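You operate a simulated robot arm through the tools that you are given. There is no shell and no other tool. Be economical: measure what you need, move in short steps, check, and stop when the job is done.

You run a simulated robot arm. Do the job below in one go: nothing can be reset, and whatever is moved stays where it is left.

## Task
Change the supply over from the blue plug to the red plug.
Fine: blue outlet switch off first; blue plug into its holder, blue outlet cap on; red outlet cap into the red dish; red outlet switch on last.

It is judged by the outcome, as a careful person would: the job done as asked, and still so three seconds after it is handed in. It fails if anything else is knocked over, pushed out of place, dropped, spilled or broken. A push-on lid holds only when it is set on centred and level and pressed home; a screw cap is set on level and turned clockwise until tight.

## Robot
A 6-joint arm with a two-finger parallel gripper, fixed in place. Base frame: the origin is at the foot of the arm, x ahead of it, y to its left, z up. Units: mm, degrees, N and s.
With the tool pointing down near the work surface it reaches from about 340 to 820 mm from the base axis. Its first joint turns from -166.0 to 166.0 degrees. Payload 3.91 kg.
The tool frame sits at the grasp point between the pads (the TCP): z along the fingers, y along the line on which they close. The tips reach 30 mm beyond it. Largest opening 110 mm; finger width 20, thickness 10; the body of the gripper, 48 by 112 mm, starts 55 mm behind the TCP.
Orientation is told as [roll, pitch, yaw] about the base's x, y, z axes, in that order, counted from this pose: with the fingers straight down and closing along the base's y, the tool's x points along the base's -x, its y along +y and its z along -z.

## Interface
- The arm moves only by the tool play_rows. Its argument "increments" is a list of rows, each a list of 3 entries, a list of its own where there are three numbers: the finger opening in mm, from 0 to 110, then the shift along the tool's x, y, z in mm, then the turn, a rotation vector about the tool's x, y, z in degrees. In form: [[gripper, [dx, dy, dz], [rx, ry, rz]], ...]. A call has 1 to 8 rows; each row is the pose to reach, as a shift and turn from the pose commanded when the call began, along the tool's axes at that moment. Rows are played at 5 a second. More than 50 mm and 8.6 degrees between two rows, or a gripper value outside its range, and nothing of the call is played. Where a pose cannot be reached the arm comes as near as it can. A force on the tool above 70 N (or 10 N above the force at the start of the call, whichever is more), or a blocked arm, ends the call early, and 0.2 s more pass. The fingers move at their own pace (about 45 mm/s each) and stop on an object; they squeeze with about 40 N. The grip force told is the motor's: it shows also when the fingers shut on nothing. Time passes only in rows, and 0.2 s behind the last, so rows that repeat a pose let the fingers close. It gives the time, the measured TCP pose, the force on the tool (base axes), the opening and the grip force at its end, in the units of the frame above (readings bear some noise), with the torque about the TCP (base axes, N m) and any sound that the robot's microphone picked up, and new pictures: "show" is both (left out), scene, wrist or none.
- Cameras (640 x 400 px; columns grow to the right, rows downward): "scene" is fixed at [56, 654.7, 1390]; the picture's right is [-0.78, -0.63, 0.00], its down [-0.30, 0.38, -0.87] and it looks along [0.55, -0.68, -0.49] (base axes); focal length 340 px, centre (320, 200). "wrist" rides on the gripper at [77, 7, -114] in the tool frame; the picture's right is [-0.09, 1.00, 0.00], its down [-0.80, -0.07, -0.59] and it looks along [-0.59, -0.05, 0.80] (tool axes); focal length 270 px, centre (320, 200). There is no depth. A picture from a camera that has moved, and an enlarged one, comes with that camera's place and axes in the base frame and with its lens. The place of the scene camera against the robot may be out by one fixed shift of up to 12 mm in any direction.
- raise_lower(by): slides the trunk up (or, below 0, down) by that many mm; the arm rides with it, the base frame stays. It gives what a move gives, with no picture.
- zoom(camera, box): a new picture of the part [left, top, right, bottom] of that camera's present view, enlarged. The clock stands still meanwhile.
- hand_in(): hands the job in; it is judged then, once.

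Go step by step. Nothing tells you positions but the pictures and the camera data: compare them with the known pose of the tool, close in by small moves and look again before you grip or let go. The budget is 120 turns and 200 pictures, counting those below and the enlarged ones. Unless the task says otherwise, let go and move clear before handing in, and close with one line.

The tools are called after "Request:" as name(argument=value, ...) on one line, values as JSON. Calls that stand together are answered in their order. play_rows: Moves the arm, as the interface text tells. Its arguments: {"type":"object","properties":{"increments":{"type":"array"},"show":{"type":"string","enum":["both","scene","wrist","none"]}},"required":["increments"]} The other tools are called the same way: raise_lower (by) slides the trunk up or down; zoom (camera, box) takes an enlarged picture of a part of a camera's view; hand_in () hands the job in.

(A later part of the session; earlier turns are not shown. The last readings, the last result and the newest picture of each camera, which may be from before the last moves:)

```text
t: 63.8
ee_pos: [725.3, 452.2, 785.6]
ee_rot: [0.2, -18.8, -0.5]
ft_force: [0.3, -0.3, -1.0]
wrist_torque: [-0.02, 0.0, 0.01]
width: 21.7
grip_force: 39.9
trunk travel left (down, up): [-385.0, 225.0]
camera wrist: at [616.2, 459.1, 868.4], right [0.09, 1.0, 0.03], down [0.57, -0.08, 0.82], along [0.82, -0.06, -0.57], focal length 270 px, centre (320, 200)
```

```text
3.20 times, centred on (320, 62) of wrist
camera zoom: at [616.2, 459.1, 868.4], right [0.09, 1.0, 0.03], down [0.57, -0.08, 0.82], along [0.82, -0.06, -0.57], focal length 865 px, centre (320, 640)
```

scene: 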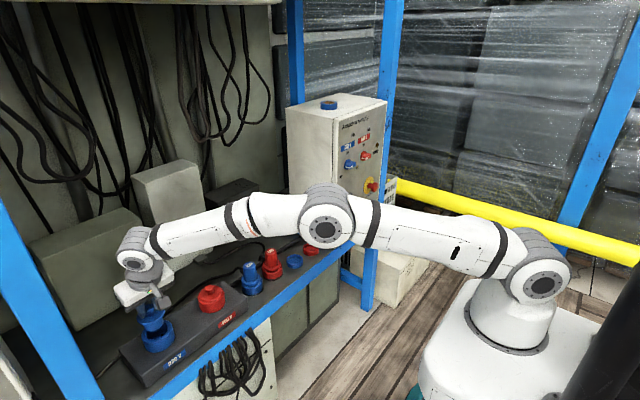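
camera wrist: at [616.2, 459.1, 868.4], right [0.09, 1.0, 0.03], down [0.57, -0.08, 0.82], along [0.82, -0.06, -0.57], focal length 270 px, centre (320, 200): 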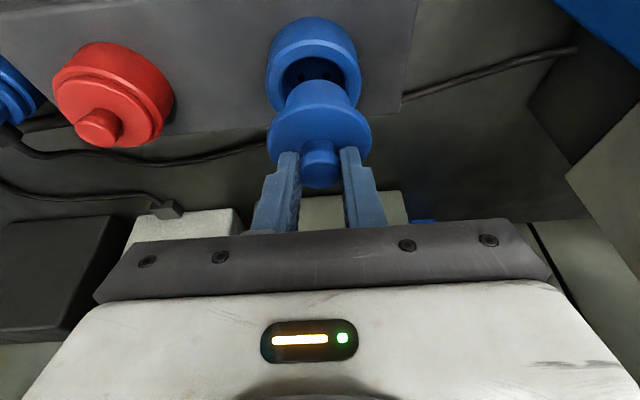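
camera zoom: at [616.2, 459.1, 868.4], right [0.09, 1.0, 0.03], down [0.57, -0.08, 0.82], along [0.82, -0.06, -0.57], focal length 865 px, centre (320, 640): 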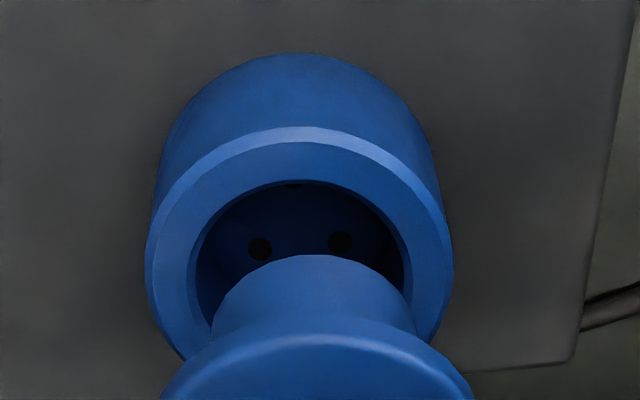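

Nothing moved and the cap is still held, only slightly tipped. Straighten it, recentre, and look again.

Request:
play_rows(increments=[[0, [1.1, -3, -0.4], [-1.2, 3.5, 0]], [0, [1.1, -3, -0.4], [-1.2, 3.5, 0]]], show="wrist")

Request:
zoom(camera="scene", box=[110, 270, 200, 350])

Request:
zoom(camera="wrist", box=[220, 0, 420, 125])

```text
t: 64.4
ee_pos: [725.1, 449.3, 786.3]
ee_rot: [1.5, -15.5, -0.6]
ft_force: [-0.4, 0.5, -0.7]
wrist_torque: [-0.02, 0.0, 0.02]
width: 21.9
grip_force: 39.9
trunk travel left (down, up): [-385.0, 225.0]
camera wrist: at [620.9, 453.4, 876.2], right [0.09, 0.99, 0.05], down [0.61, -0.09, 0.78], along [0.79, -0.04, -0.62], focal length 270 px, centre (320, 200)
```

wrist: 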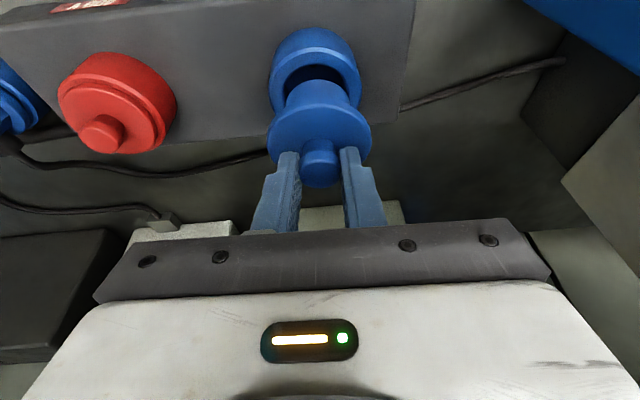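

```text
5.00 times, centred on (155, 310) of scene
camera zoom: at [56.0, 654.7, 1390.0], right [-0.78, -0.63, 0.0], down [-0.3, 0.38, -0.87], along [0.55, -0.68, -0.49], focal length 1698 px, centre (1145, -350)
```

zoom: 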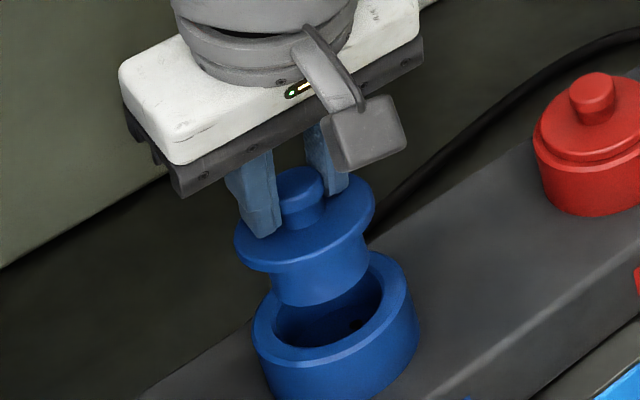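

```text
3.20 times, centred on (320, 62) of wrist
camera zoom: at [620.9, 453.4, 876.2], right [0.09, 0.99, 0.05], down [0.61, -0.09, 0.78], along [0.79, -0.04, -0.62], focal length 865 px, centre (320, 640)
```

zoom: 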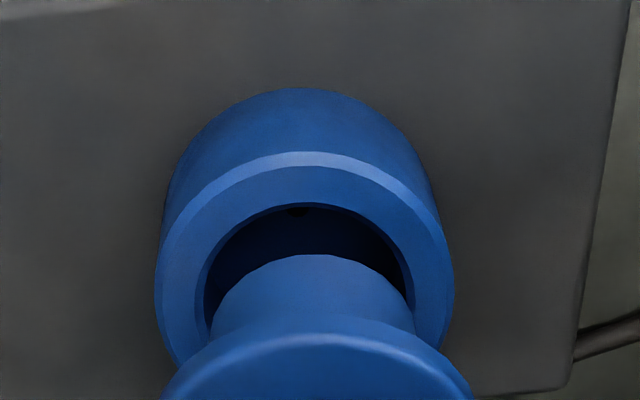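

Aligned and level in both views. Lower to rim height, then in small steps.

Request:
play_rows(increments=[[0, [4, -0.4, 14.5], [0, 0, 0]], [0, [7.5, -0.7, 27], [0, 0, 0]], [0, [9.3, -0.9, 33.7], [0, 0, 0]], [0, [10.7, -1, 38.6], [0, 0, 0]]], show="wrist")

Request:
zoom(camera="scene", box=[110, 270, 200, 350])

```text
t: 65.4
ee_pos: [725.0, 448.9, 754.6]
ee_rot: [1.9, -16.1, -0.5]
ft_force: [-0.6, 2.1, 28.4]
wrist_torque: [-0.22, 0.1, 0.01]
width: 21.8
grip_force: 40.3
trunk travel left (down, up): [-385.0, 225.0]
camera wrist: at [619.4, 453.7, 843.3], right [0.09, 0.99, 0.06], down [0.6, -0.1, 0.79], along [0.79, -0.03, -0.61], focal length 270 px, centre (320, 200)
```

wrist: 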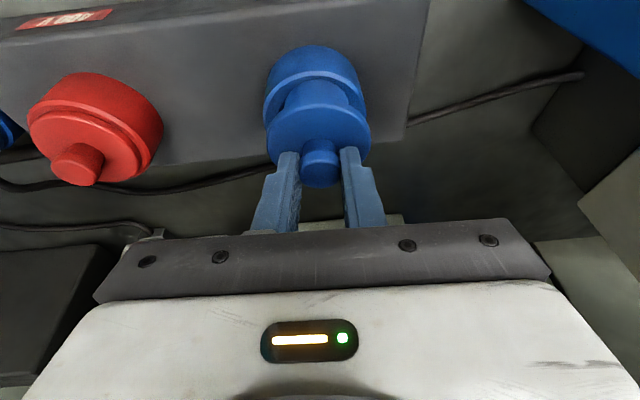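

```text
5.00 times, centred on (155, 310) of scene
camera zoom: at [56.0, 654.7, 1390.0], right [-0.78, -0.63, 0.0], down [-0.3, 0.38, -0.87], along [0.55, -0.68, -0.49], focal length 1698 px, centre (1145, -350)
```

zoom: 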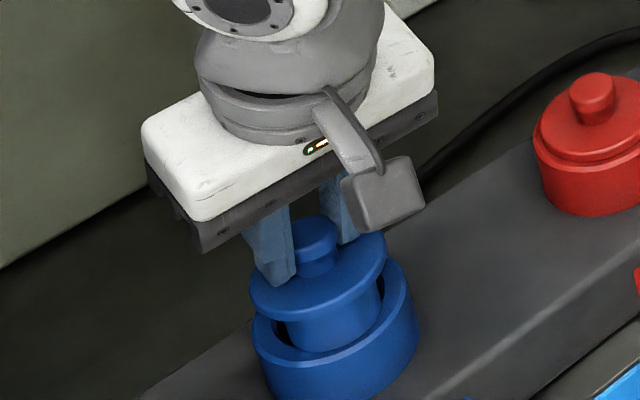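

Request:
zoom(camera="scene", box=[135, 305, 175, 335])

Request:
zoom(camera="wrist", box=[250, 30, 390, 130])

```text
13.33 times, centred on (155, 320) of scene
camera zoom: at [56.0, 654.7, 1390.0], right [-0.78, -0.63, 0.0], down [-0.3, 0.38, -0.87], along [0.55, -0.68, -0.49], focal length 4528 px, centre (2520, -1400)
```

zoom: 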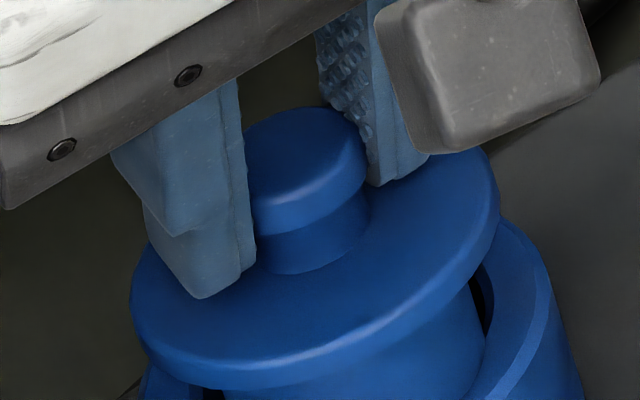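

```text
4.00 times, centred on (320, 80) of wrist
camera zoom: at [619.4, 453.7, 843.3], right [0.09, 0.99, 0.06], down [0.6, -0.1, 0.79], along [0.79, -0.03, -0.61], focal length 1081 px, centre (320, 680)
```

zoom: 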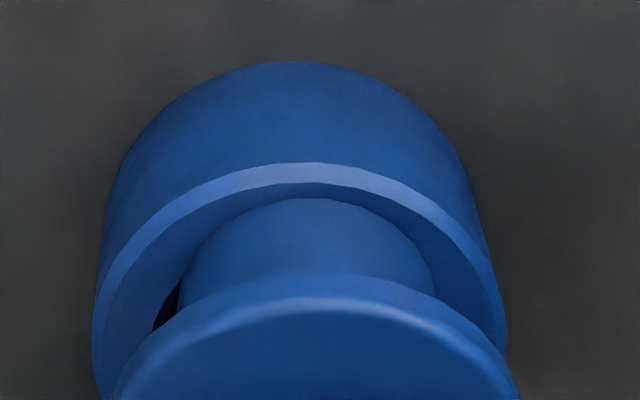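

Zoomed in, the cap's stem is resting on the near rim: it needs to go roughly 5 mm further in x and 1.5 mm right. Lift, shift, retry gently.

Request:
play_rows(increments=[[0, [-3.2, 0.3, -11.6], [0, 0, 0]], [0, [-8, -1.3, -10.2], [0, 0, 0]], [0, [-6.5, -1.5, -4.4], [0, 0, 0]]], show="wrist")

Request:
zoom(camera="wrist", box=[250, 30, 390, 130])

Request:
zoom(camera="scene", box=[110, 270, 200, 350])

```text
t: 66.2
ee_pos: [728.8, 446.7, 754.8]
ee_rot: [1.6, -15.7, -0.6]
ft_force: [-3.3, -2.0, 14.0]
wrist_torque: [-0.42, 0.37, -0.06]
width: 21.8
grip_force: 40.1
trunk travel left (down, up): [-385.0, 225.0]
camera wrist: at [624.8, 451.2, 844.2], right [0.09, 0.99, 0.05], down [0.61, -0.09, 0.79], along [0.79, -0.04, -0.62], focal length 270 px, centre (320, 200)
```

wrist: 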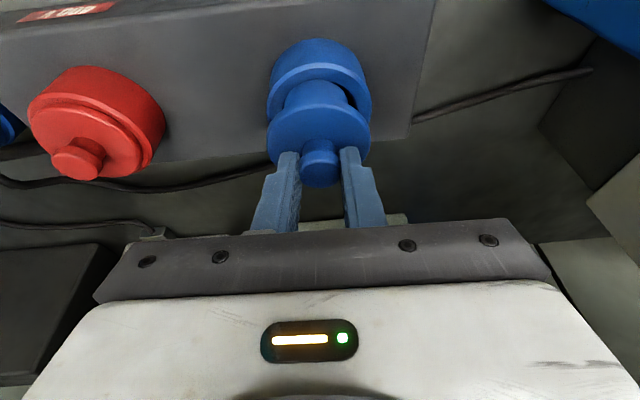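

```text
4.00 times, centred on (320, 80) of wrist
camera zoom: at [624.8, 451.2, 844.2], right [0.09, 0.99, 0.05], down [0.61, -0.09, 0.79], along [0.79, -0.04, -0.62], focal length 1081 px, centre (320, 680)
```

zoom: 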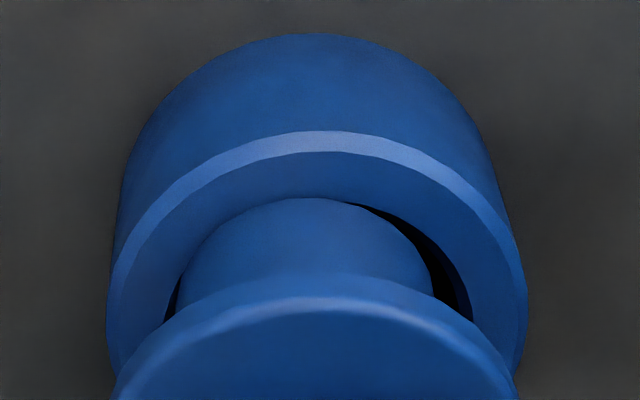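

```text
5.00 times, centred on (155, 310) of scene
camera zoom: at [56.0, 654.7, 1390.0], right [-0.78, -0.63, 0.0], down [-0.3, 0.38, -0.87], along [0.55, -0.68, -0.49], focal length 1698 px, centre (1145, -350)
```

zoom: 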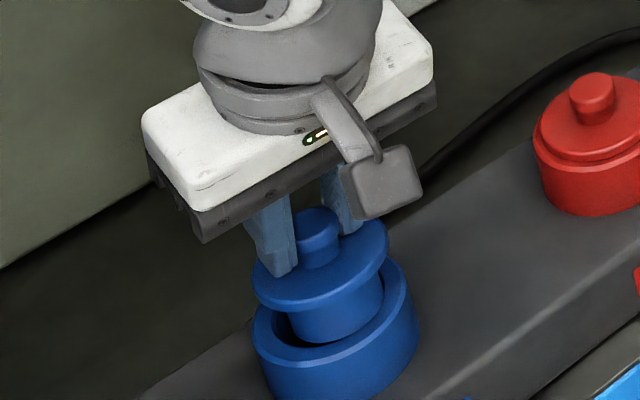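

Nearly in: it needs about 3 mm more in x and 1.2 mm back in y.

Request:
play_rows(increments=[[0, [-0.8, 0, -2.9], [0, 0, 0]], [0, [-3.7, 1.3, -2], [0, 0, 0]], [0, [-2.3, 1.3, 2.8], [0, 0, 0]]], show="wrist")

Request:
zoom(camera="wrist", box=[250, 30, 390, 130])

```text
t: 67.0
ee_pos: [731.5, 449.3, 754.0]
ee_rot: [1.8, -15.7, -0.7]
ft_force: [-3.4, -2.5, 14.0]
wrist_torque: [0.0, 0.47, 0.03]
width: 21.8
grip_force: 39.6
trunk travel left (down, up): [-385.0, 225.0]
camera wrist: at [627.9, 453.1, 842.6], right [0.09, 0.99, 0.05], down [0.61, -0.09, 0.79], along [0.79, -0.04, -0.61], focal length 270 px, centre (320, 200)
```

wrist: 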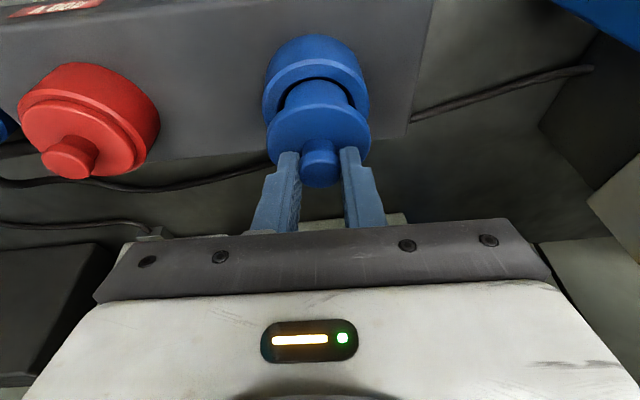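

```text
4.00 times, centred on (320, 80) of wrist
camera zoom: at [627.9, 453.1, 842.6], right [0.09, 0.99, 0.05], down [0.61, -0.09, 0.79], along [0.79, -0.04, -0.61], focal length 1081 px, centre (320, 680)
```

zoom: 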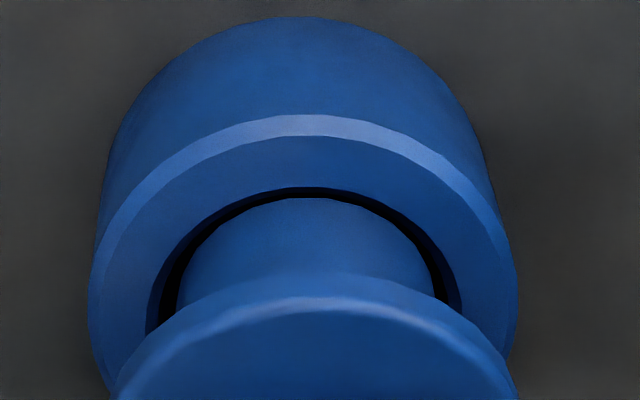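

Request:
zoom(camera="scene", box=[135, 310, 175, 340])

```text
13.33 times, centred on (155, 325) of scene
camera zoom: at [56.0, 654.7, 1390.0], right [-0.78, -0.63, 0.0], down [-0.3, 0.38, -0.87], along [0.55, -0.68, -0.49], focal length 4528 px, centre (2520, -1467)
```

zoom: 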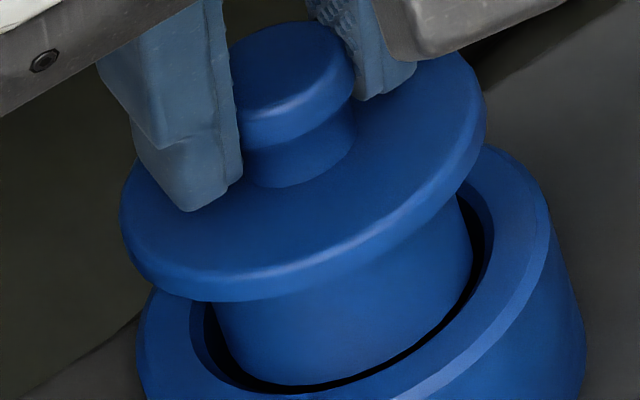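

Now there's a clear gap all round. Nudge 1 mm further in and press down in small steps.

Request:
play_rows(increments=[[0, [-1.3, -0.3, -0.8], [0, 0, 0]], [0, [0, -0.4, 2.5], [0, 0, 0]], [0, [0.7, -0.5, 5], [0, 0, 0]], [0, [1.4, -0.6, 7.5], [0, 0, 0]]], show="wrist")

Request:
zoom(camera="wrist", box=[250, 30, 390, 130])

Request:
zoom(camera="scene", box=[130, 300, 180, 340])

```text
t: 68.0
ee_pos: [733.7, 448.8, 743.3]
ee_rot: [1.4, -15.5, -0.7]
ft_force: [-1.1, 0.6, 0.2]
wrist_torque: [-0.01, -0.05, -0.02]
width: 21.6
grip_force: 40.1
trunk travel left (down, up): [-385.0, 225.0]
camera wrist: at [629.4, 452.6, 832.0], right [0.09, 0.99, 0.05], down [0.61, -0.09, 0.79], along [0.79, -0.04, -0.62], focal length 270 px, centre (320, 200)
```

wrist: 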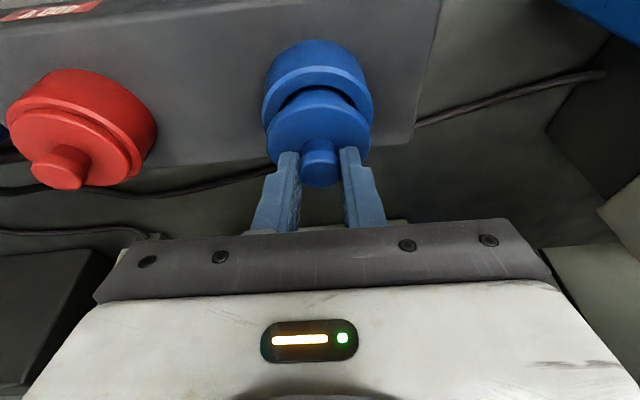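

```text
4.00 times, centred on (320, 80) of wrist
camera zoom: at [629.4, 452.6, 832.0], right [0.09, 0.99, 0.05], down [0.61, -0.09, 0.79], along [0.79, -0.04, -0.62], focal length 1081 px, centre (320, 680)
```

zoom: 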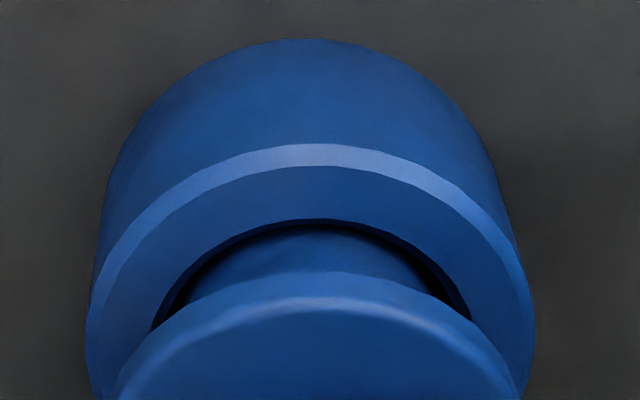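

```text
10.00 times, centred on (155, 320) of scene
camera zoom: at [56.0, 654.7, 1390.0], right [-0.78, -0.63, 0.0], down [-0.3, 0.38, -0.87], along [0.55, -0.68, -0.49], focal length 3396 px, centre (1970, -1000)
```

zoom: 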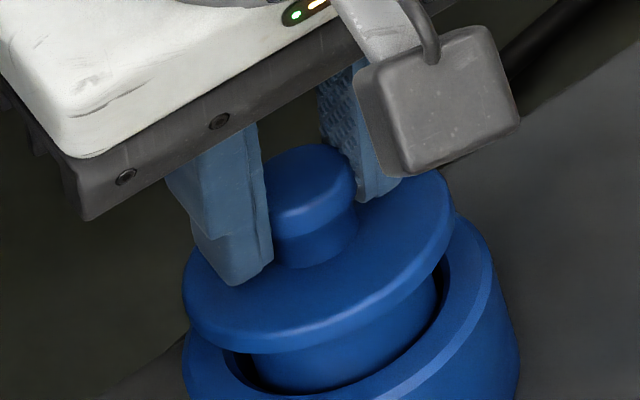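

It's in the socket, force-free. Continue down.

Request:
play_rows(increments=[[0, [1.3, -0.1, 4.8], [0, 0, 0]], [0, [2.7, -0.2, 9.6], [0, 0, 0]], [0, [4, -0.3, 14.5], [0, 0, 0]], [0, [5.3, -0.4, 19.3], [0, 0, 0]], [0, [6.2, -0.5, 22.2], [0, 0, 0]]], show="wrist")

Request:
zoom(camera="wrist", box=[250, 30, 390, 130])

Request:
zoom(camera="scene", box=[130, 300, 180, 340])

```text
t: 69.2
ee_pos: [734.3, 448.2, 726.6]
ee_rot: [1.8, -16.1, -0.5]
ft_force: [-1.5, -1.4, 26.7]
wrist_torque: [-0.21, -0.52, -0.07]
width: 21.7
grip_force: 39.9
trunk travel left (down, up): [-385.0, 225.0]
camera wrist: at [628.8, 452.5, 815.1], right [0.09, 0.99, 0.06], down [0.6, -0.1, 0.79], along [0.79, -0.03, -0.61], focal length 270 px, centre (320, 200)
```

wrist: 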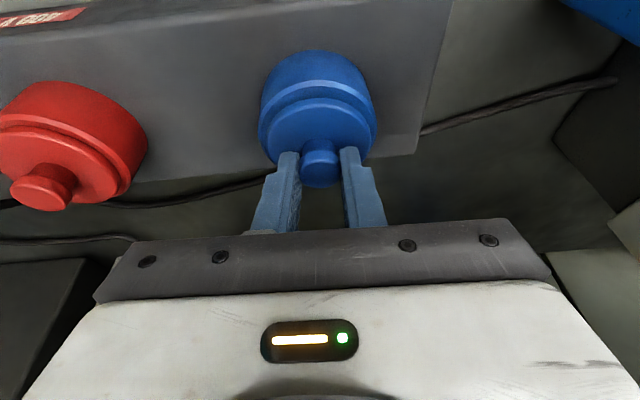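

```text
4.00 times, centred on (320, 80) of wrist
camera zoom: at [628.8, 452.5, 815.1], right [0.09, 0.99, 0.06], down [0.6, -0.1, 0.79], along [0.79, -0.03, -0.61], focal length 1081 px, centre (320, 680)
```

zoom: 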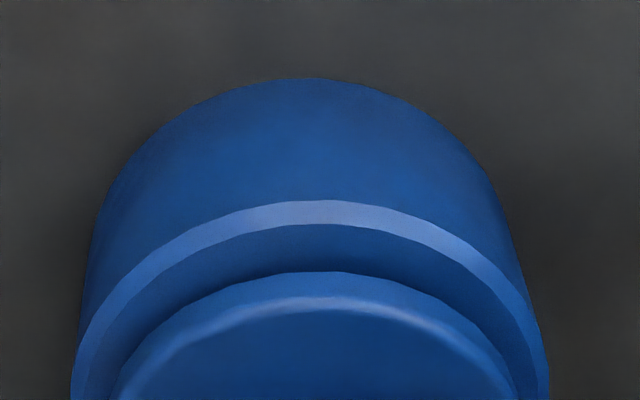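

```text
10.00 times, centred on (155, 320) of scene
camera zoom: at [56.0, 654.7, 1390.0], right [-0.78, -0.63, 0.0], down [-0.3, 0.38, -0.87], along [0.55, -0.68, -0.49], focal length 3396 px, centre (1970, -1000)
```

zoom: 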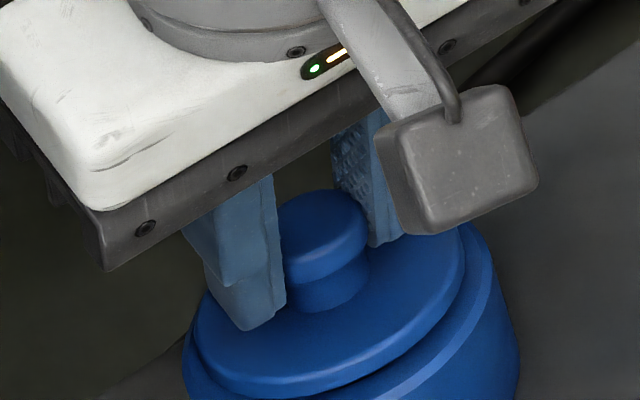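

Disc has met the rim with 27 N. Press harder to seat it.

Request:
play_rows(increments=[[0, [1, 0, 3.5], [0, 0, 0]], [0, [2, 0, 7], [0, 0, 0]], [0, [2.8, 0, 10], [0, 0, 0]]], show="none")

```text
t: 70.0
ee_pos: [733.8, 448.4, 727.0]
ee_rot: [2.2, -16.5, -0.8]
ft_force: [-7.5, -7.5, 60.5]
wrist_torque: [-0.71, -0.84, -0.21]
width: 21.7
grip_force: 40.0
trunk travel left (down, up): [-385.0, 225.0]
```

No further movement at 60 N, with the pressure on the far side. I'll unload, release, and inspect how it sits before pressing from the top.

Request:
play_rows(increments=[[0, [-4.5, 0, -16], [0, 0, 0]], [40, [-4.5, 0, -16], [0, 0, 0]], [50, [-4.5, 0, -16], [0, 0, 0]], [50, [-9, 0, -32], [0, 0, 0]], [50, [-20, 0, -70], [0, 0, 0]]], show="both")

Request:
zoom(camera="wrist", box=[220, 0, 420, 125])

Request:
zoom(camera="scene", box=[130, 280, 230, 350])

```text
t: 71.2
ee_pos: [733.5, 446.6, 781.8]
ee_rot: [1.5, -15.5, -0.4]
ft_force: [-0.4, 0.4, -0.7]
wrist_torque: [0.01, 0.01, 0.0]
width: 50.0
grip_force: 0.0
trunk travel left (down, up): [-385.0, 225.0]
camera wrist: at [629.5, 450.4, 870.4], right [0.09, 0.99, 0.05], down [0.61, -0.09, 0.78], along [0.79, -0.04, -0.62], focal length 270 px, centre (320, 200)
```

scene: 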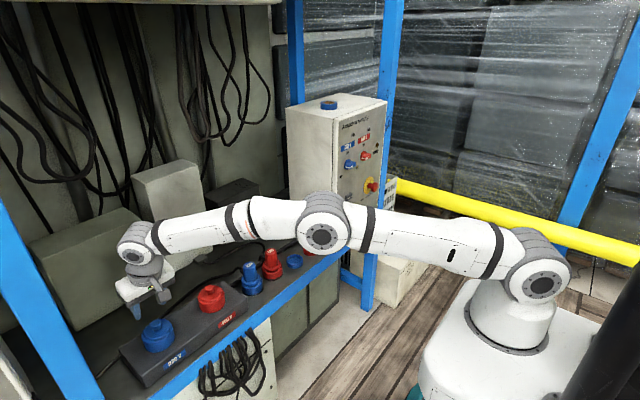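
wrist: 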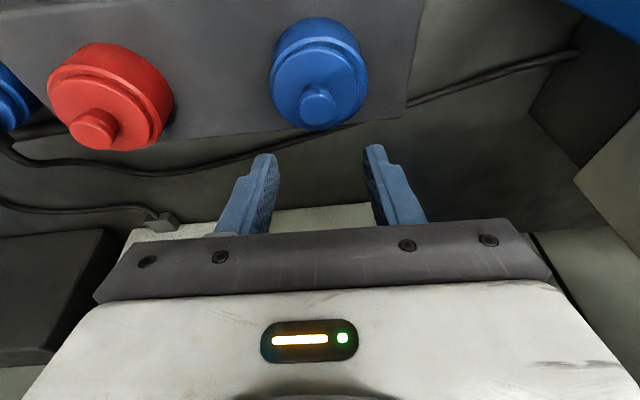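

```text
3.20 times, centred on (320, 62) of wrist
camera zoom: at [629.5, 450.4, 870.4], right [0.09, 0.99, 0.05], down [0.61, -0.09, 0.78], along [0.79, -0.04, -0.62], focal length 865 px, centre (320, 640)
```

zoom: 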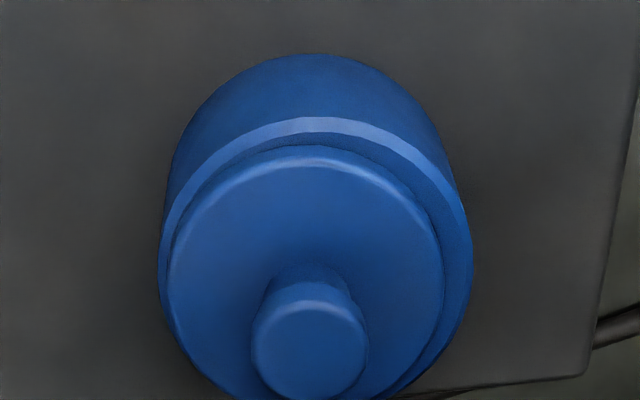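

```text
5.71 times, centred on (180, 315) of scene
camera zoom: at [56.0, 654.7, 1390.0], right [-0.78, -0.63, 0.0], down [-0.3, 0.38, -0.87], along [0.55, -0.68, -0.49], focal length 1941 px, centre (1120, -457)
```

zoom: 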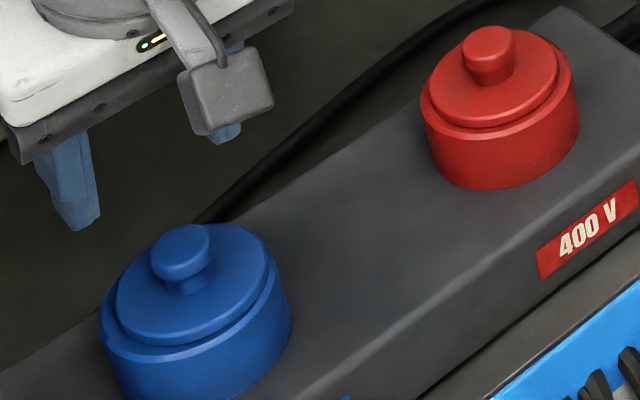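

The cap is on and nearly centred. I'll close the fingers and press down on top of the knob.

Request:
play_rows(increments=[[10, [9, -0.3, -2], [0, 0, 0]], [0, [13, -0.5, 10], [0, 0, 0]], [0, [15.5, -0.5, 24], [0, 0, 0]], [0, [16.8, -0.5, 29], [0, 0, 0]], [0, [18.3, -0.5, 34.4], [0, 0, 0]]], show="wrist")

Request:
zoom(camera="scene", box=[130, 280, 230, 350])

```text
t: 72.4
ee_pos: [726.6, 447.3, 746.4]
ee_rot: [1.7, -15.6, -0.6]
ft_force: [-0.2, -0.6, 5.1]
wrist_torque: [-0.01, 0.08, 0.01]
width: 0.1
grip_force: 37.5
trunk travel left (down, up): [-385.0, 225.0]
camera wrist: at [621.4, 451.4, 834.5], right [0.09, 0.99, 0.05], down [0.61, -0.09, 0.79], along [0.79, -0.04, -0.62], focal length 270 px, centre (320, 200)
```

wrist: 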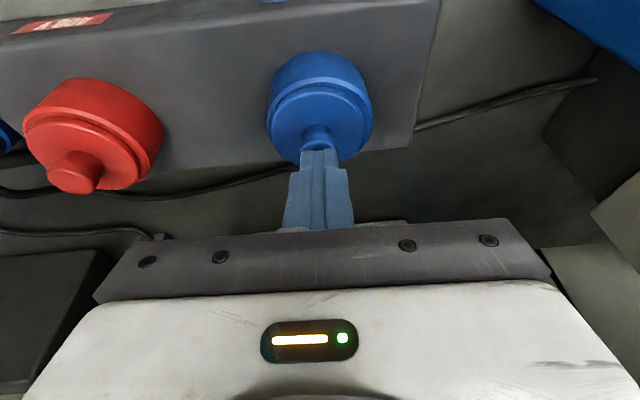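

```text
5.71 times, centred on (180, 315) of scene
camera zoom: at [56.0, 654.7, 1390.0], right [-0.78, -0.63, 0.0], down [-0.3, 0.38, -0.87], along [0.55, -0.68, -0.49], focal length 1941 px, centre (1120, -457)
```

zoom: 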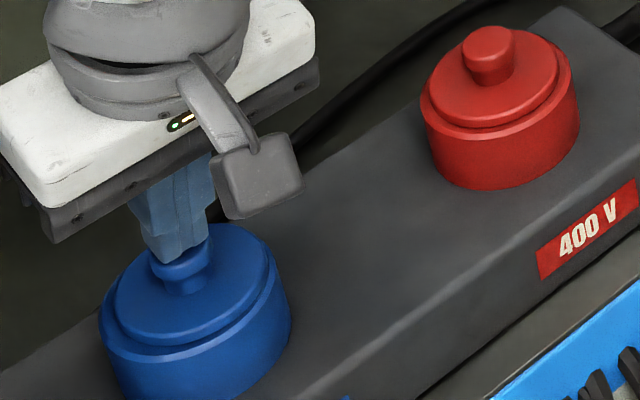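

Contact on the knob. Press down firmly.

Request:
play_rows(increments=[[0, [0.5, 0, 5], [0, 0, 0]], [0, [1.9, 0, 10], [0, 0, 0]], [0, [3.2, 0, 15], [0, 0, 0]], [0, [4.2, 0, 18.5], [0, 0, 0]], [0, [4.2, 0, 18.5], [0, 0, 0]]], show="wrist")

Request:
zoom(camera="scene", box=[130, 280, 230, 350])

```text
t: 73.6
ee_pos: [726.4, 448.6, 744.7]
ee_rot: [2.4, -16.8, -0.8]
ft_force: [-11.0, -8.9, 70.4]
wrist_torque: [-0.33, 0.4, -0.1]
width: 0.1
grip_force: 38.0
trunk travel left (down, up): [-385.0, 225.0]
camera wrist: at [619.8, 450.8, 831.4], right [0.09, 0.99, 0.07], down [0.59, -0.1, 0.8], along [0.8, -0.03, -0.6], focal length 270 px, centre (320, 200)
```

wrist: 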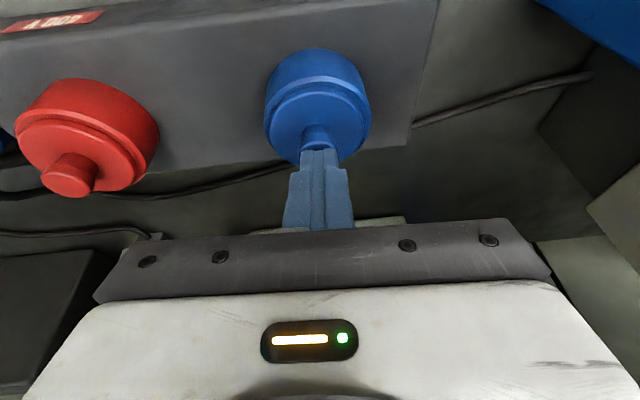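

```text
5.71 times, centred on (180, 315) of scene
camera zoom: at [56.0, 654.7, 1390.0], right [-0.78, -0.63, 0.0], down [-0.3, 0.38, -0.87], along [0.55, -0.68, -0.49], focal length 1941 px, centre (1120, -457)
```

zoom: 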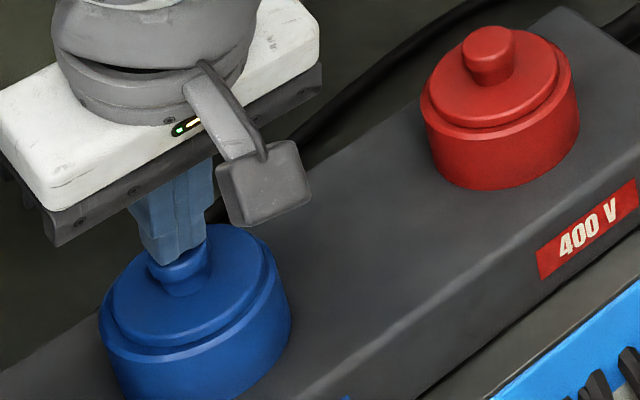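

Request:
play_rows(increments=[[0, [-4.5, 0, -20], [0, 0, 0]], [0, [-9, 0, -40], [0, 0, 0]], [20, [-12, 0, -60], [0, 0, 0]]], show="wrist")

Request:
zoom(camera="scene", box=[135, 310, 185, 350])

Request:
zoom(camera="scene", box=[190, 270, 240, 310])

Request:
zoom(camera="wrist", box=[220, 0, 420, 150])

```text
t: 74.4
ee_pos: [720.9, 446.9, 786.1]
ee_rot: [1.4, -15.4, -0.5]
ft_force: [0.1, 0.5, 0.3]
wrist_torque: [0.01, -0.02, 0.0]
width: 20.0
grip_force: 0.1
trunk travel left (down, up): [-385.0, 225.0]
camera wrist: at [616.8, 451.2, 875.1], right [0.09, 0.99, 0.05], down [0.61, -0.09, 0.78], along [0.78, -0.04, -0.62], focal length 270 px, centre (320, 200)
```

wrist: 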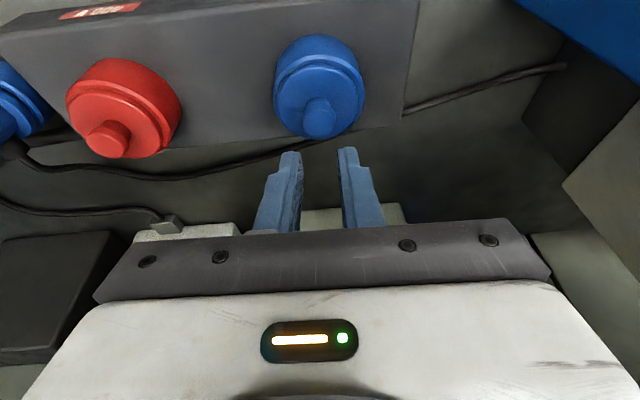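

```text
10.00 times, centred on (160, 330) of scene
camera zoom: at [56.0, 654.7, 1390.0], right [-0.78, -0.63, 0.0], down [-0.3, 0.38, -0.87], along [0.55, -0.68, -0.49], focal length 3396 px, centre (1920, -1100)
```

zoom: 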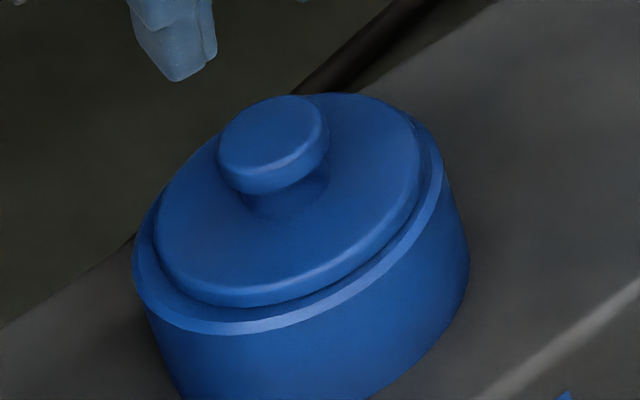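

```text
10.00 times, centred on (215, 290) of scene
camera zoom: at [56.0, 654.7, 1390.0], right [-0.78, -0.63, 0.0], down [-0.3, 0.38, -0.87], along [0.55, -0.68, -0.49], focal length 3396 px, centre (1370, -700)
```

zoom: 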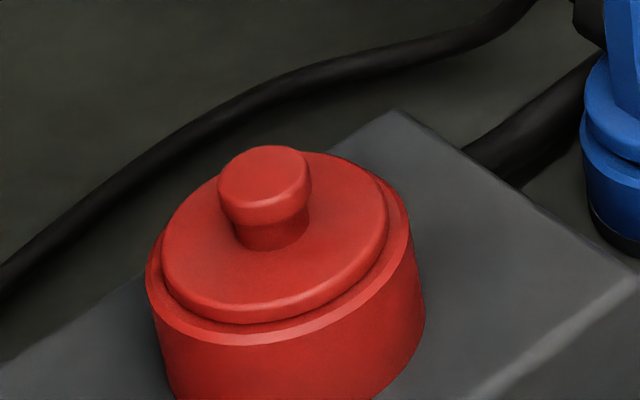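

```text
2.67 times, centred on (320, 75) of wrist
camera zoom: at [616.8, 451.2, 875.1], right [0.09, 0.99, 0.05], down [0.61, -0.09, 0.78], along [0.78, -0.04, -0.62], focal length 721 px, centre (320, 533)
```

zoom: 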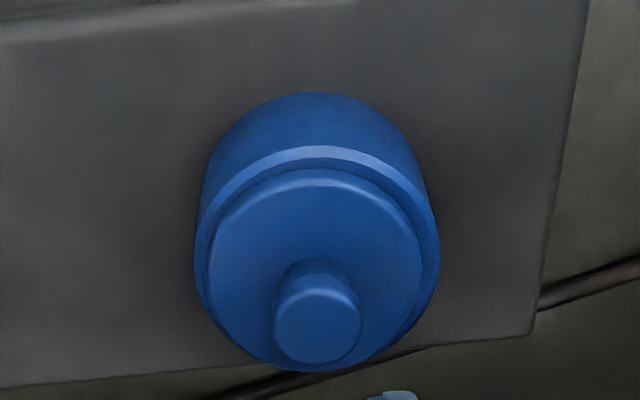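

The blue cap now sits like the red one – centred and flush. Next the red cap: I'll bring the tool vertical and move over it (≈724, 297).

Request:
play_rows(increments=[[20, [-3, -30, -6], [0.7, 5, 0]], [50, [-6.6, -70, -12.7], [1.4, 10, 0]], [50, [-6.6, -110, -12.7], [1.4, 15.3, 0]], [50, [-6.6, -150, -12.7], [1.4, 15.3, 0]], [50, [-6.6, -150, -12.7], [1.4, 15.3, 0]]], show="wrist")

Request:
zoom(camera="wrist", box=[220, 0, 420, 150])

```text
t: 75.6
ee_pos: [724.9, 295.8, 797.2]
ee_rot: [0.1, -0.2, -0.3]
ft_force: [0.1, 0.2, 1.0]
wrist_torque: [0.01, 0.0, -0.02]
width: 50.1
grip_force: 0.0
trunk travel left (down, up): [-385.0, 225.0]
camera wrist: at [648.0, 302.7, 911.5], right [0.09, 1.0, 0.0], down [0.8, -0.08, 0.6], along [0.6, -0.05, -0.8], focal length 270 px, centre (320, 200)
```

wrist: 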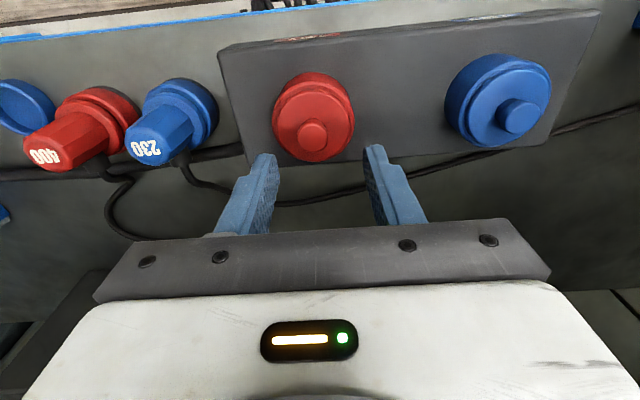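

```text
2.67 times, centred on (320, 75) of wrist
camera zoom: at [648.0, 302.7, 911.5], right [0.09, 1.0, 0.0], down [0.8, -0.08, 0.6], along [0.6, -0.05, -0.8], focal length 721 px, centre (320, 533)
```

zoom: 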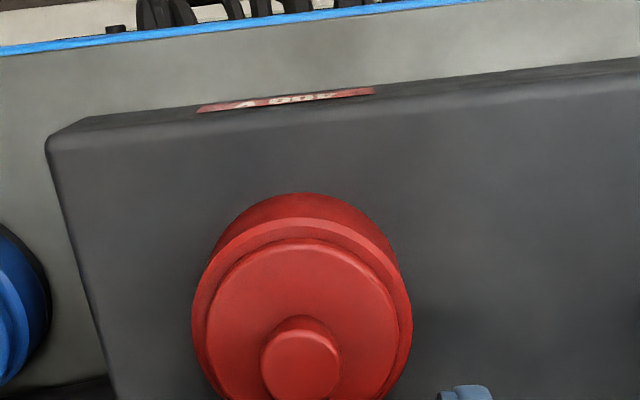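

Request:
play_rows(increments=[[50, [-7.6, -5, 0], [0, 0, 0]], [50, [-7.6, -5, 25], [0, 0, 0]], [50, [-7.6, -5, 50], [0, 0, 0]]], show="wrist")

Request:
zoom(camera="scene", box=[180, 250, 260, 320])

```text
t: 76.4
ee_pos: [732.5, 291.7, 746.4]
ee_rot: [0.0, -0.3, -0.3]
ft_force: [-0.2, -0.1, 0.6]
wrist_torque: [-0.01, 0.01, -0.01]
width: 50.1
grip_force: 0.1
trunk travel left (down, up): [-385.0, 225.0]
camera wrist: at [656.0, 298.0, 860.3], right [0.09, 1.0, 0.0], down [0.8, -0.08, 0.6], along [0.59, -0.05, -0.8], focal length 270 px, centre (320, 200)
```

wrist: 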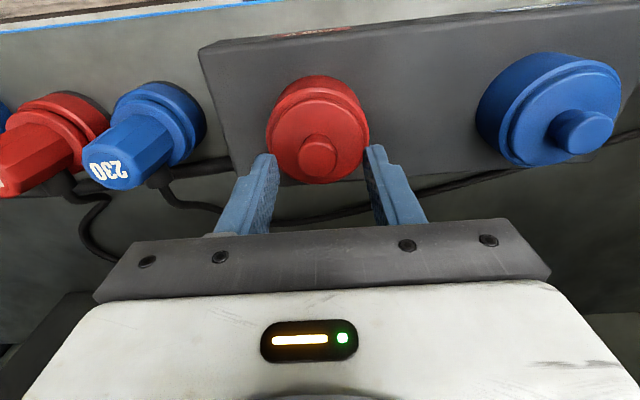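

```text
5.71 times, centred on (220, 285) of scene
camera zoom: at [56.0, 654.7, 1390.0], right [-0.78, -0.63, 0.0], down [-0.3, 0.38, -0.87], along [0.55, -0.68, -0.49], focal length 1941 px, centre (891, -286)
```

zoom: 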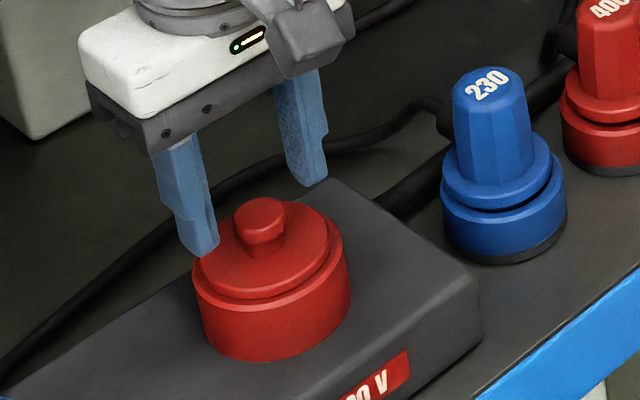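

Request:
play_rows(increments=[[50, [1.5, -1.5, 8], [0, 0, 0]], [50, [2, -1.5, 15], [0, 0, 0]], [50, [2, -1.5, 21], [0, 0, 0]]], show="wrist")

Request:
zoom(camera="scene", box=[180, 250, 260, 320])

```text
t: 77.2
ee_pos: [730.9, 290.1, 725.3]
ee_rot: [0.1, -0.3, -0.3]
ft_force: [-0.7, -0.5, 0.6]
wrist_torque: [0.0, -0.02, 0.01]
width: 50.1
grip_force: 0.1
trunk travel left (down, up): [-385.0, 225.0]
camera wrist: at [653.7, 296.5, 839.0], right [0.09, 1.0, 0.0], down [0.8, -0.08, 0.6], along [0.59, -0.05, -0.8], focal length 270 px, centre (320, 200)
```

wrist: 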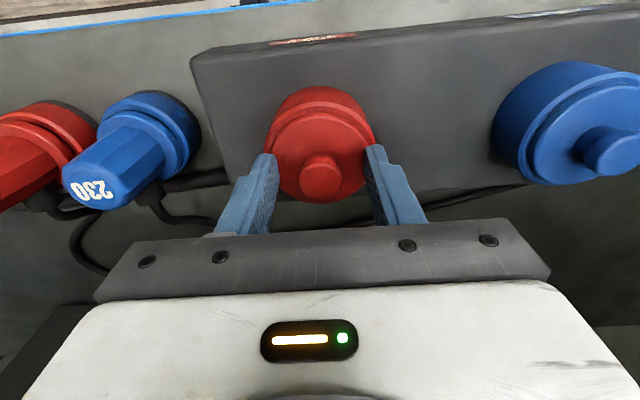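

```text
5.71 times, centred on (220, 285) of scene
camera zoom: at [56.0, 654.7, 1390.0], right [-0.78, -0.63, 0.0], down [-0.3, 0.38, -0.87], along [0.55, -0.68, -0.49], focal length 1941 px, centre (891, -286)
```

zoom: 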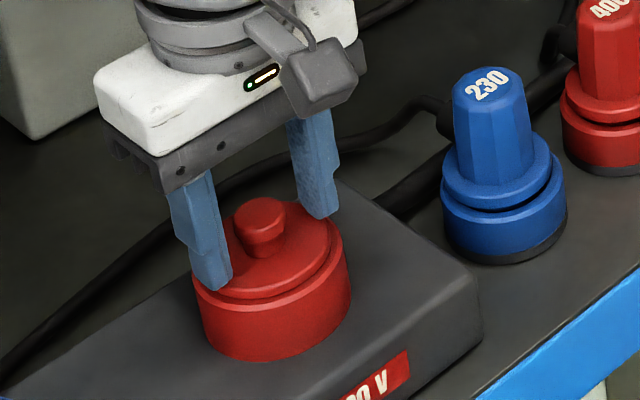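

Request:
play_rows(increments=[[40, [0, 0, 0], [0, 0, 0]], [20, [0, 0, 0], [0, 0, 0]], [0, [0, 0, 0], [0, 0, 0]], [0, [0, 0, 0], [0, 0, 0]], [0, [0, 0, -4], [0, 0, 0]], [0, [0, 0, -8], [0, 0, 0]]], show="wrist")

Request:
zoom(camera="scene", box=[180, 250, 260, 320])

```text
t: 78.6
ee_pos: [730.2, 289.8, 734.7]
ee_rot: [0.1, -0.3, -0.4]
ft_force: [0.1, 0.4, -0.1]
wrist_torque: [-0.01, 0.0, -0.04]
width: 21.8
grip_force: 39.7
trunk travel left (down, up): [-385.0, 225.0]
camera wrist: at [653.6, 296.3, 847.7], right [0.09, 1.0, 0.0], down [0.8, -0.08, 0.6], along [0.6, -0.05, -0.8], focal length 270 px, centre (320, 200)
```

wrist: 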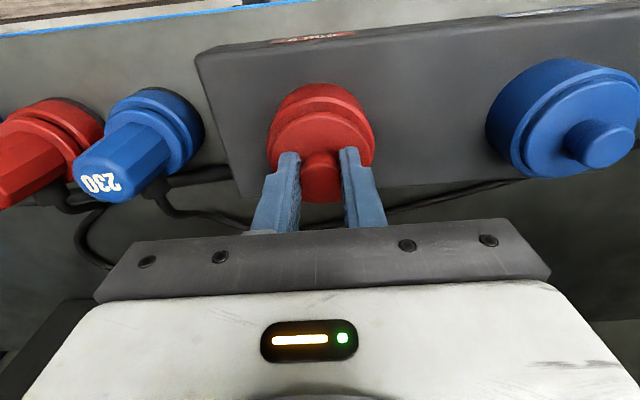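

```text
5.71 times, centred on (220, 285) of scene
camera zoom: at [56.0, 654.7, 1390.0], right [-0.78, -0.63, 0.0], down [-0.3, 0.38, -0.87], along [0.55, -0.68, -0.49], focal length 1941 px, centre (891, -286)
```

zoom: 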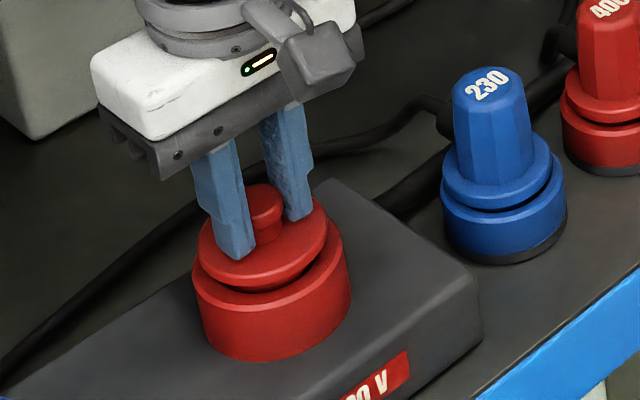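

The red cap came off cleanly. The dish is close to the control box wall, so I'll turn the gripper to close along x (narrow side toward the box) while lifting.

Request:
play_rows(increments=[[0, [0, 0, -35], [0, 0, 0]], [0, [0, 0, -60], [0, 0, 8.4]], [0, [0, 0, -85], [0, 0, 16.8]], [0, [0, 0, -85], [0, 0, 25.2]], [0, [0, 0, -85], [0, 0, 33.6]], [0, [0, 0, -85], [0, 0, 42]], [0, [0, 0, -85], [0, 0, 50.4]], [0, [0, 0, -85], [0, 0, 58.8]]], show="none")

Request:
play_rows(increments=[[0, [0, 0, 0], [0, 0, 8.4]], [0, [0, 0, 0], [0, 0, 16.8]], [0, [0, 0, 0], [0, 0, 25.2]], [0, [0, 0, 0], [0, 0, 30.9]]], show="none")

```text
t: 80.4
ee_pos: [729.4, 289.1, 819.5]
ee_rot: [0.3, 0.0, -59.3]
ft_force: [-0.2, 0.0, -0.2]
wrist_torque: [0.06, -0.01, 0.0]
width: 21.4
grip_force: 39.8
trunk travel left (down, up): [-385.0, 225.0]
```

```text
t: 81.4
ee_pos: [730.9, 290.1, 818.7]
ee_rot: [0.1, 0.1, -90.2]
ft_force: [-0.6, 0.0, 0.0]
wrist_torque: [0.05, -0.01, -0.01]
width: 21.6
grip_force: 39.9
trunk travel left (down, up): [-385.0, 225.0]
```

Request:
play_rows(increments=[[0, [-30, 0, 0], [0, 0, 0]], [0, [-78, -5, 0], [0, 0, 0]], [0, [-126, -10, 0], [0, 0, 0]], [0, [-174, -15, 0], [0, 0, 0]], [0, [-222, -19, 0], [0, 0, 0]], [0, [-270, -19, 0], [0, -3, 0]], [0, [-318, -19, 0], [0, -6, 0]], [0, [-360, -19, 0], [0, -8, 0]]], show="both")

```text
t: 83.2
ee_pos: [711.0, -71.7, 818.3]
ee_rot: [0.3, -7.9, -90.1]
ft_force: [0.9, -0.3, 0.4]
wrist_torque: [0.0, 0.01, 0.02]
width: 21.4
grip_force: 39.8
trunk travel left (down, up): [-385.0, 225.0]
camera wrist: at [717.3, 20.0, 920.0], right [1.0, -0.09, 0.02], down [-0.07, -0.71, 0.7], along [-0.05, -0.7, -0.72], focal length 270 px, centre (320, 200)
```

scene: 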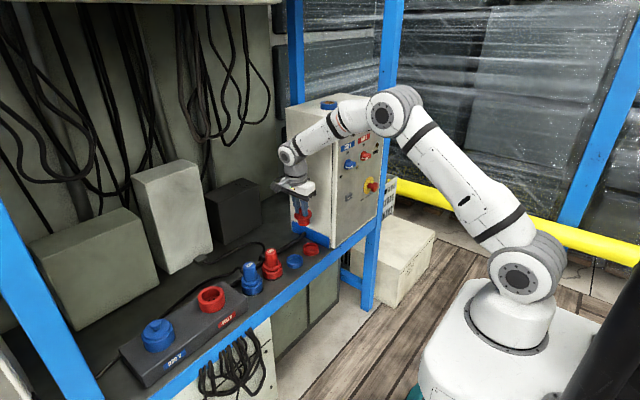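
wrist: 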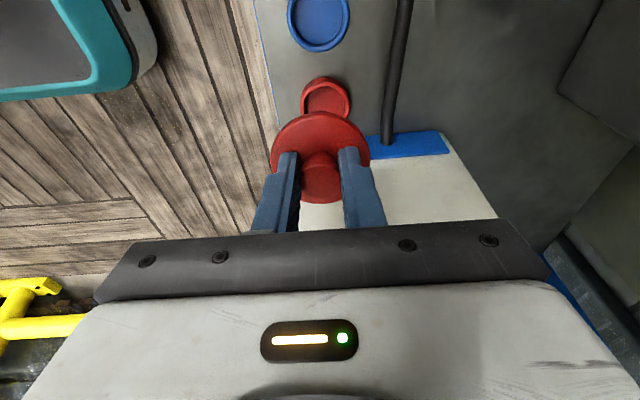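

Dish located near (714.5, −120). Move over it and lower to 45 mm above the final height.

Request:
play_rows(increments=[[0, [-36.6, 3.5, 5.1], [0, 0, 0]], [0, [-30, 3.5, 54], [0, 0, 0]], [0, [-23, 3.5, 102], [0, 0, 0]]], show="wrist")

Request:
zoom(camera="scene", box=[270, 200, 350, 270])

```text
t: 84.0
ee_pos: [714.2, -106.4, 719.4]
ee_rot: [0.2, -7.8, -90.0]
ft_force: [0.4, 0.6, -0.2]
wrist_torque: [0.02, 0.03, -0.03]
width: 21.9
grip_force: 39.7
trunk travel left (down, up): [-385.0, 225.0]
camera wrist: at [721.8, -15.6, 822.3], right [1.0, -0.09, 0.02], down [-0.07, -0.71, 0.7], along [-0.05, -0.7, -0.72], focal length 270 px, centre (320, 200)
```

wrist: 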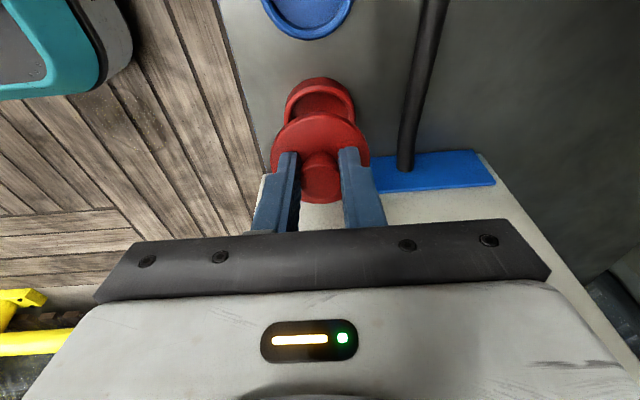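

```text
5.71 times, centred on (310, 235) of scene
camera zoom: at [56.0, 654.7, 1390.0], right [-0.78, -0.63, 0.0], down [-0.3, 0.38, -0.87], along [0.55, -0.68, -0.49], focal length 1941 px, centre (377, 0)
```

zoom: 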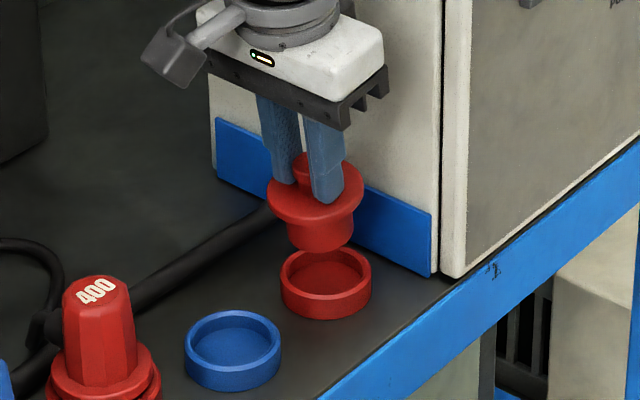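

Nearly aligned; shift 3.5 mm toward the box and lower in steps.

Request:
play_rows(increments=[[0, [-3.5, 0.5, 0.5], [0, 0, 0]], [0, [-1.5, 0.5, 15], [0, 0, 0]], [0, [0.5, 0.5, 29], [0, 0, 0]], [0, [1.5, 0.5, 36], [0, 0, 0]], [0, [2.2, 0.5, 41], [0, 0, 0]]], show="none")

Request:
zoom(camera="scene", box=[270, 200, 350, 270])

```text
t: 85.2
ee_pos: [715.0, -109.4, 679.2]
ee_rot: [0.3, -7.9, -90.1]
ft_force: [0.8, 0.6, -0.3]
wrist_torque: [0.02, -0.02, 0.01]
width: 21.5
grip_force: 40.1
trunk travel left (down, up): [-385.0, 225.0]
```

```text
5.71 times, centred on (310, 235) of scene
camera zoom: at [56.0, 654.7, 1390.0], right [-0.78, -0.63, 0.0], down [-0.3, 0.38, -0.87], along [0.55, -0.68, -0.49], focal length 1941 px, centre (377, 0)
```

zoom: 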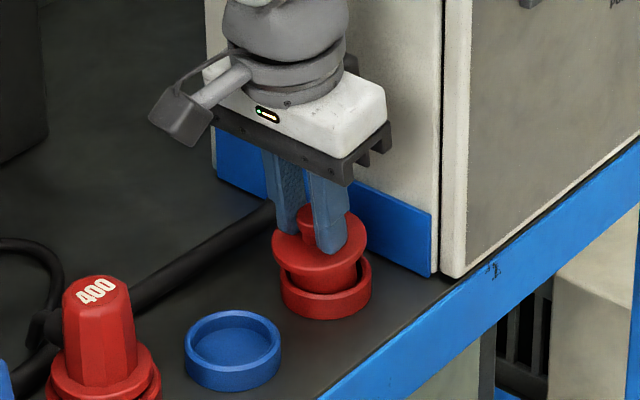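

The stem is inside the dish. A few more mm until it touches the floor.

Request:
play_rows(increments=[[0, [0.3, 0, 2.5], [0, 0, 0]], [0, [0.7, 0, 5], [0, 0, 0]], [0, [1, 0, 7], [0, 0, 0]]], show="none")

```text
t: 86.0
ee_pos: [715.5, -112.3, 676.6]
ee_rot: [0.6, -8.0, -90.1]
ft_force: [-0.4, 1.4, 26.2]
wrist_torque: [0.25, 0.03, -0.02]
width: 22.0
grip_force: 40.4
trunk travel left (down, up): [-385.0, 225.0]
```

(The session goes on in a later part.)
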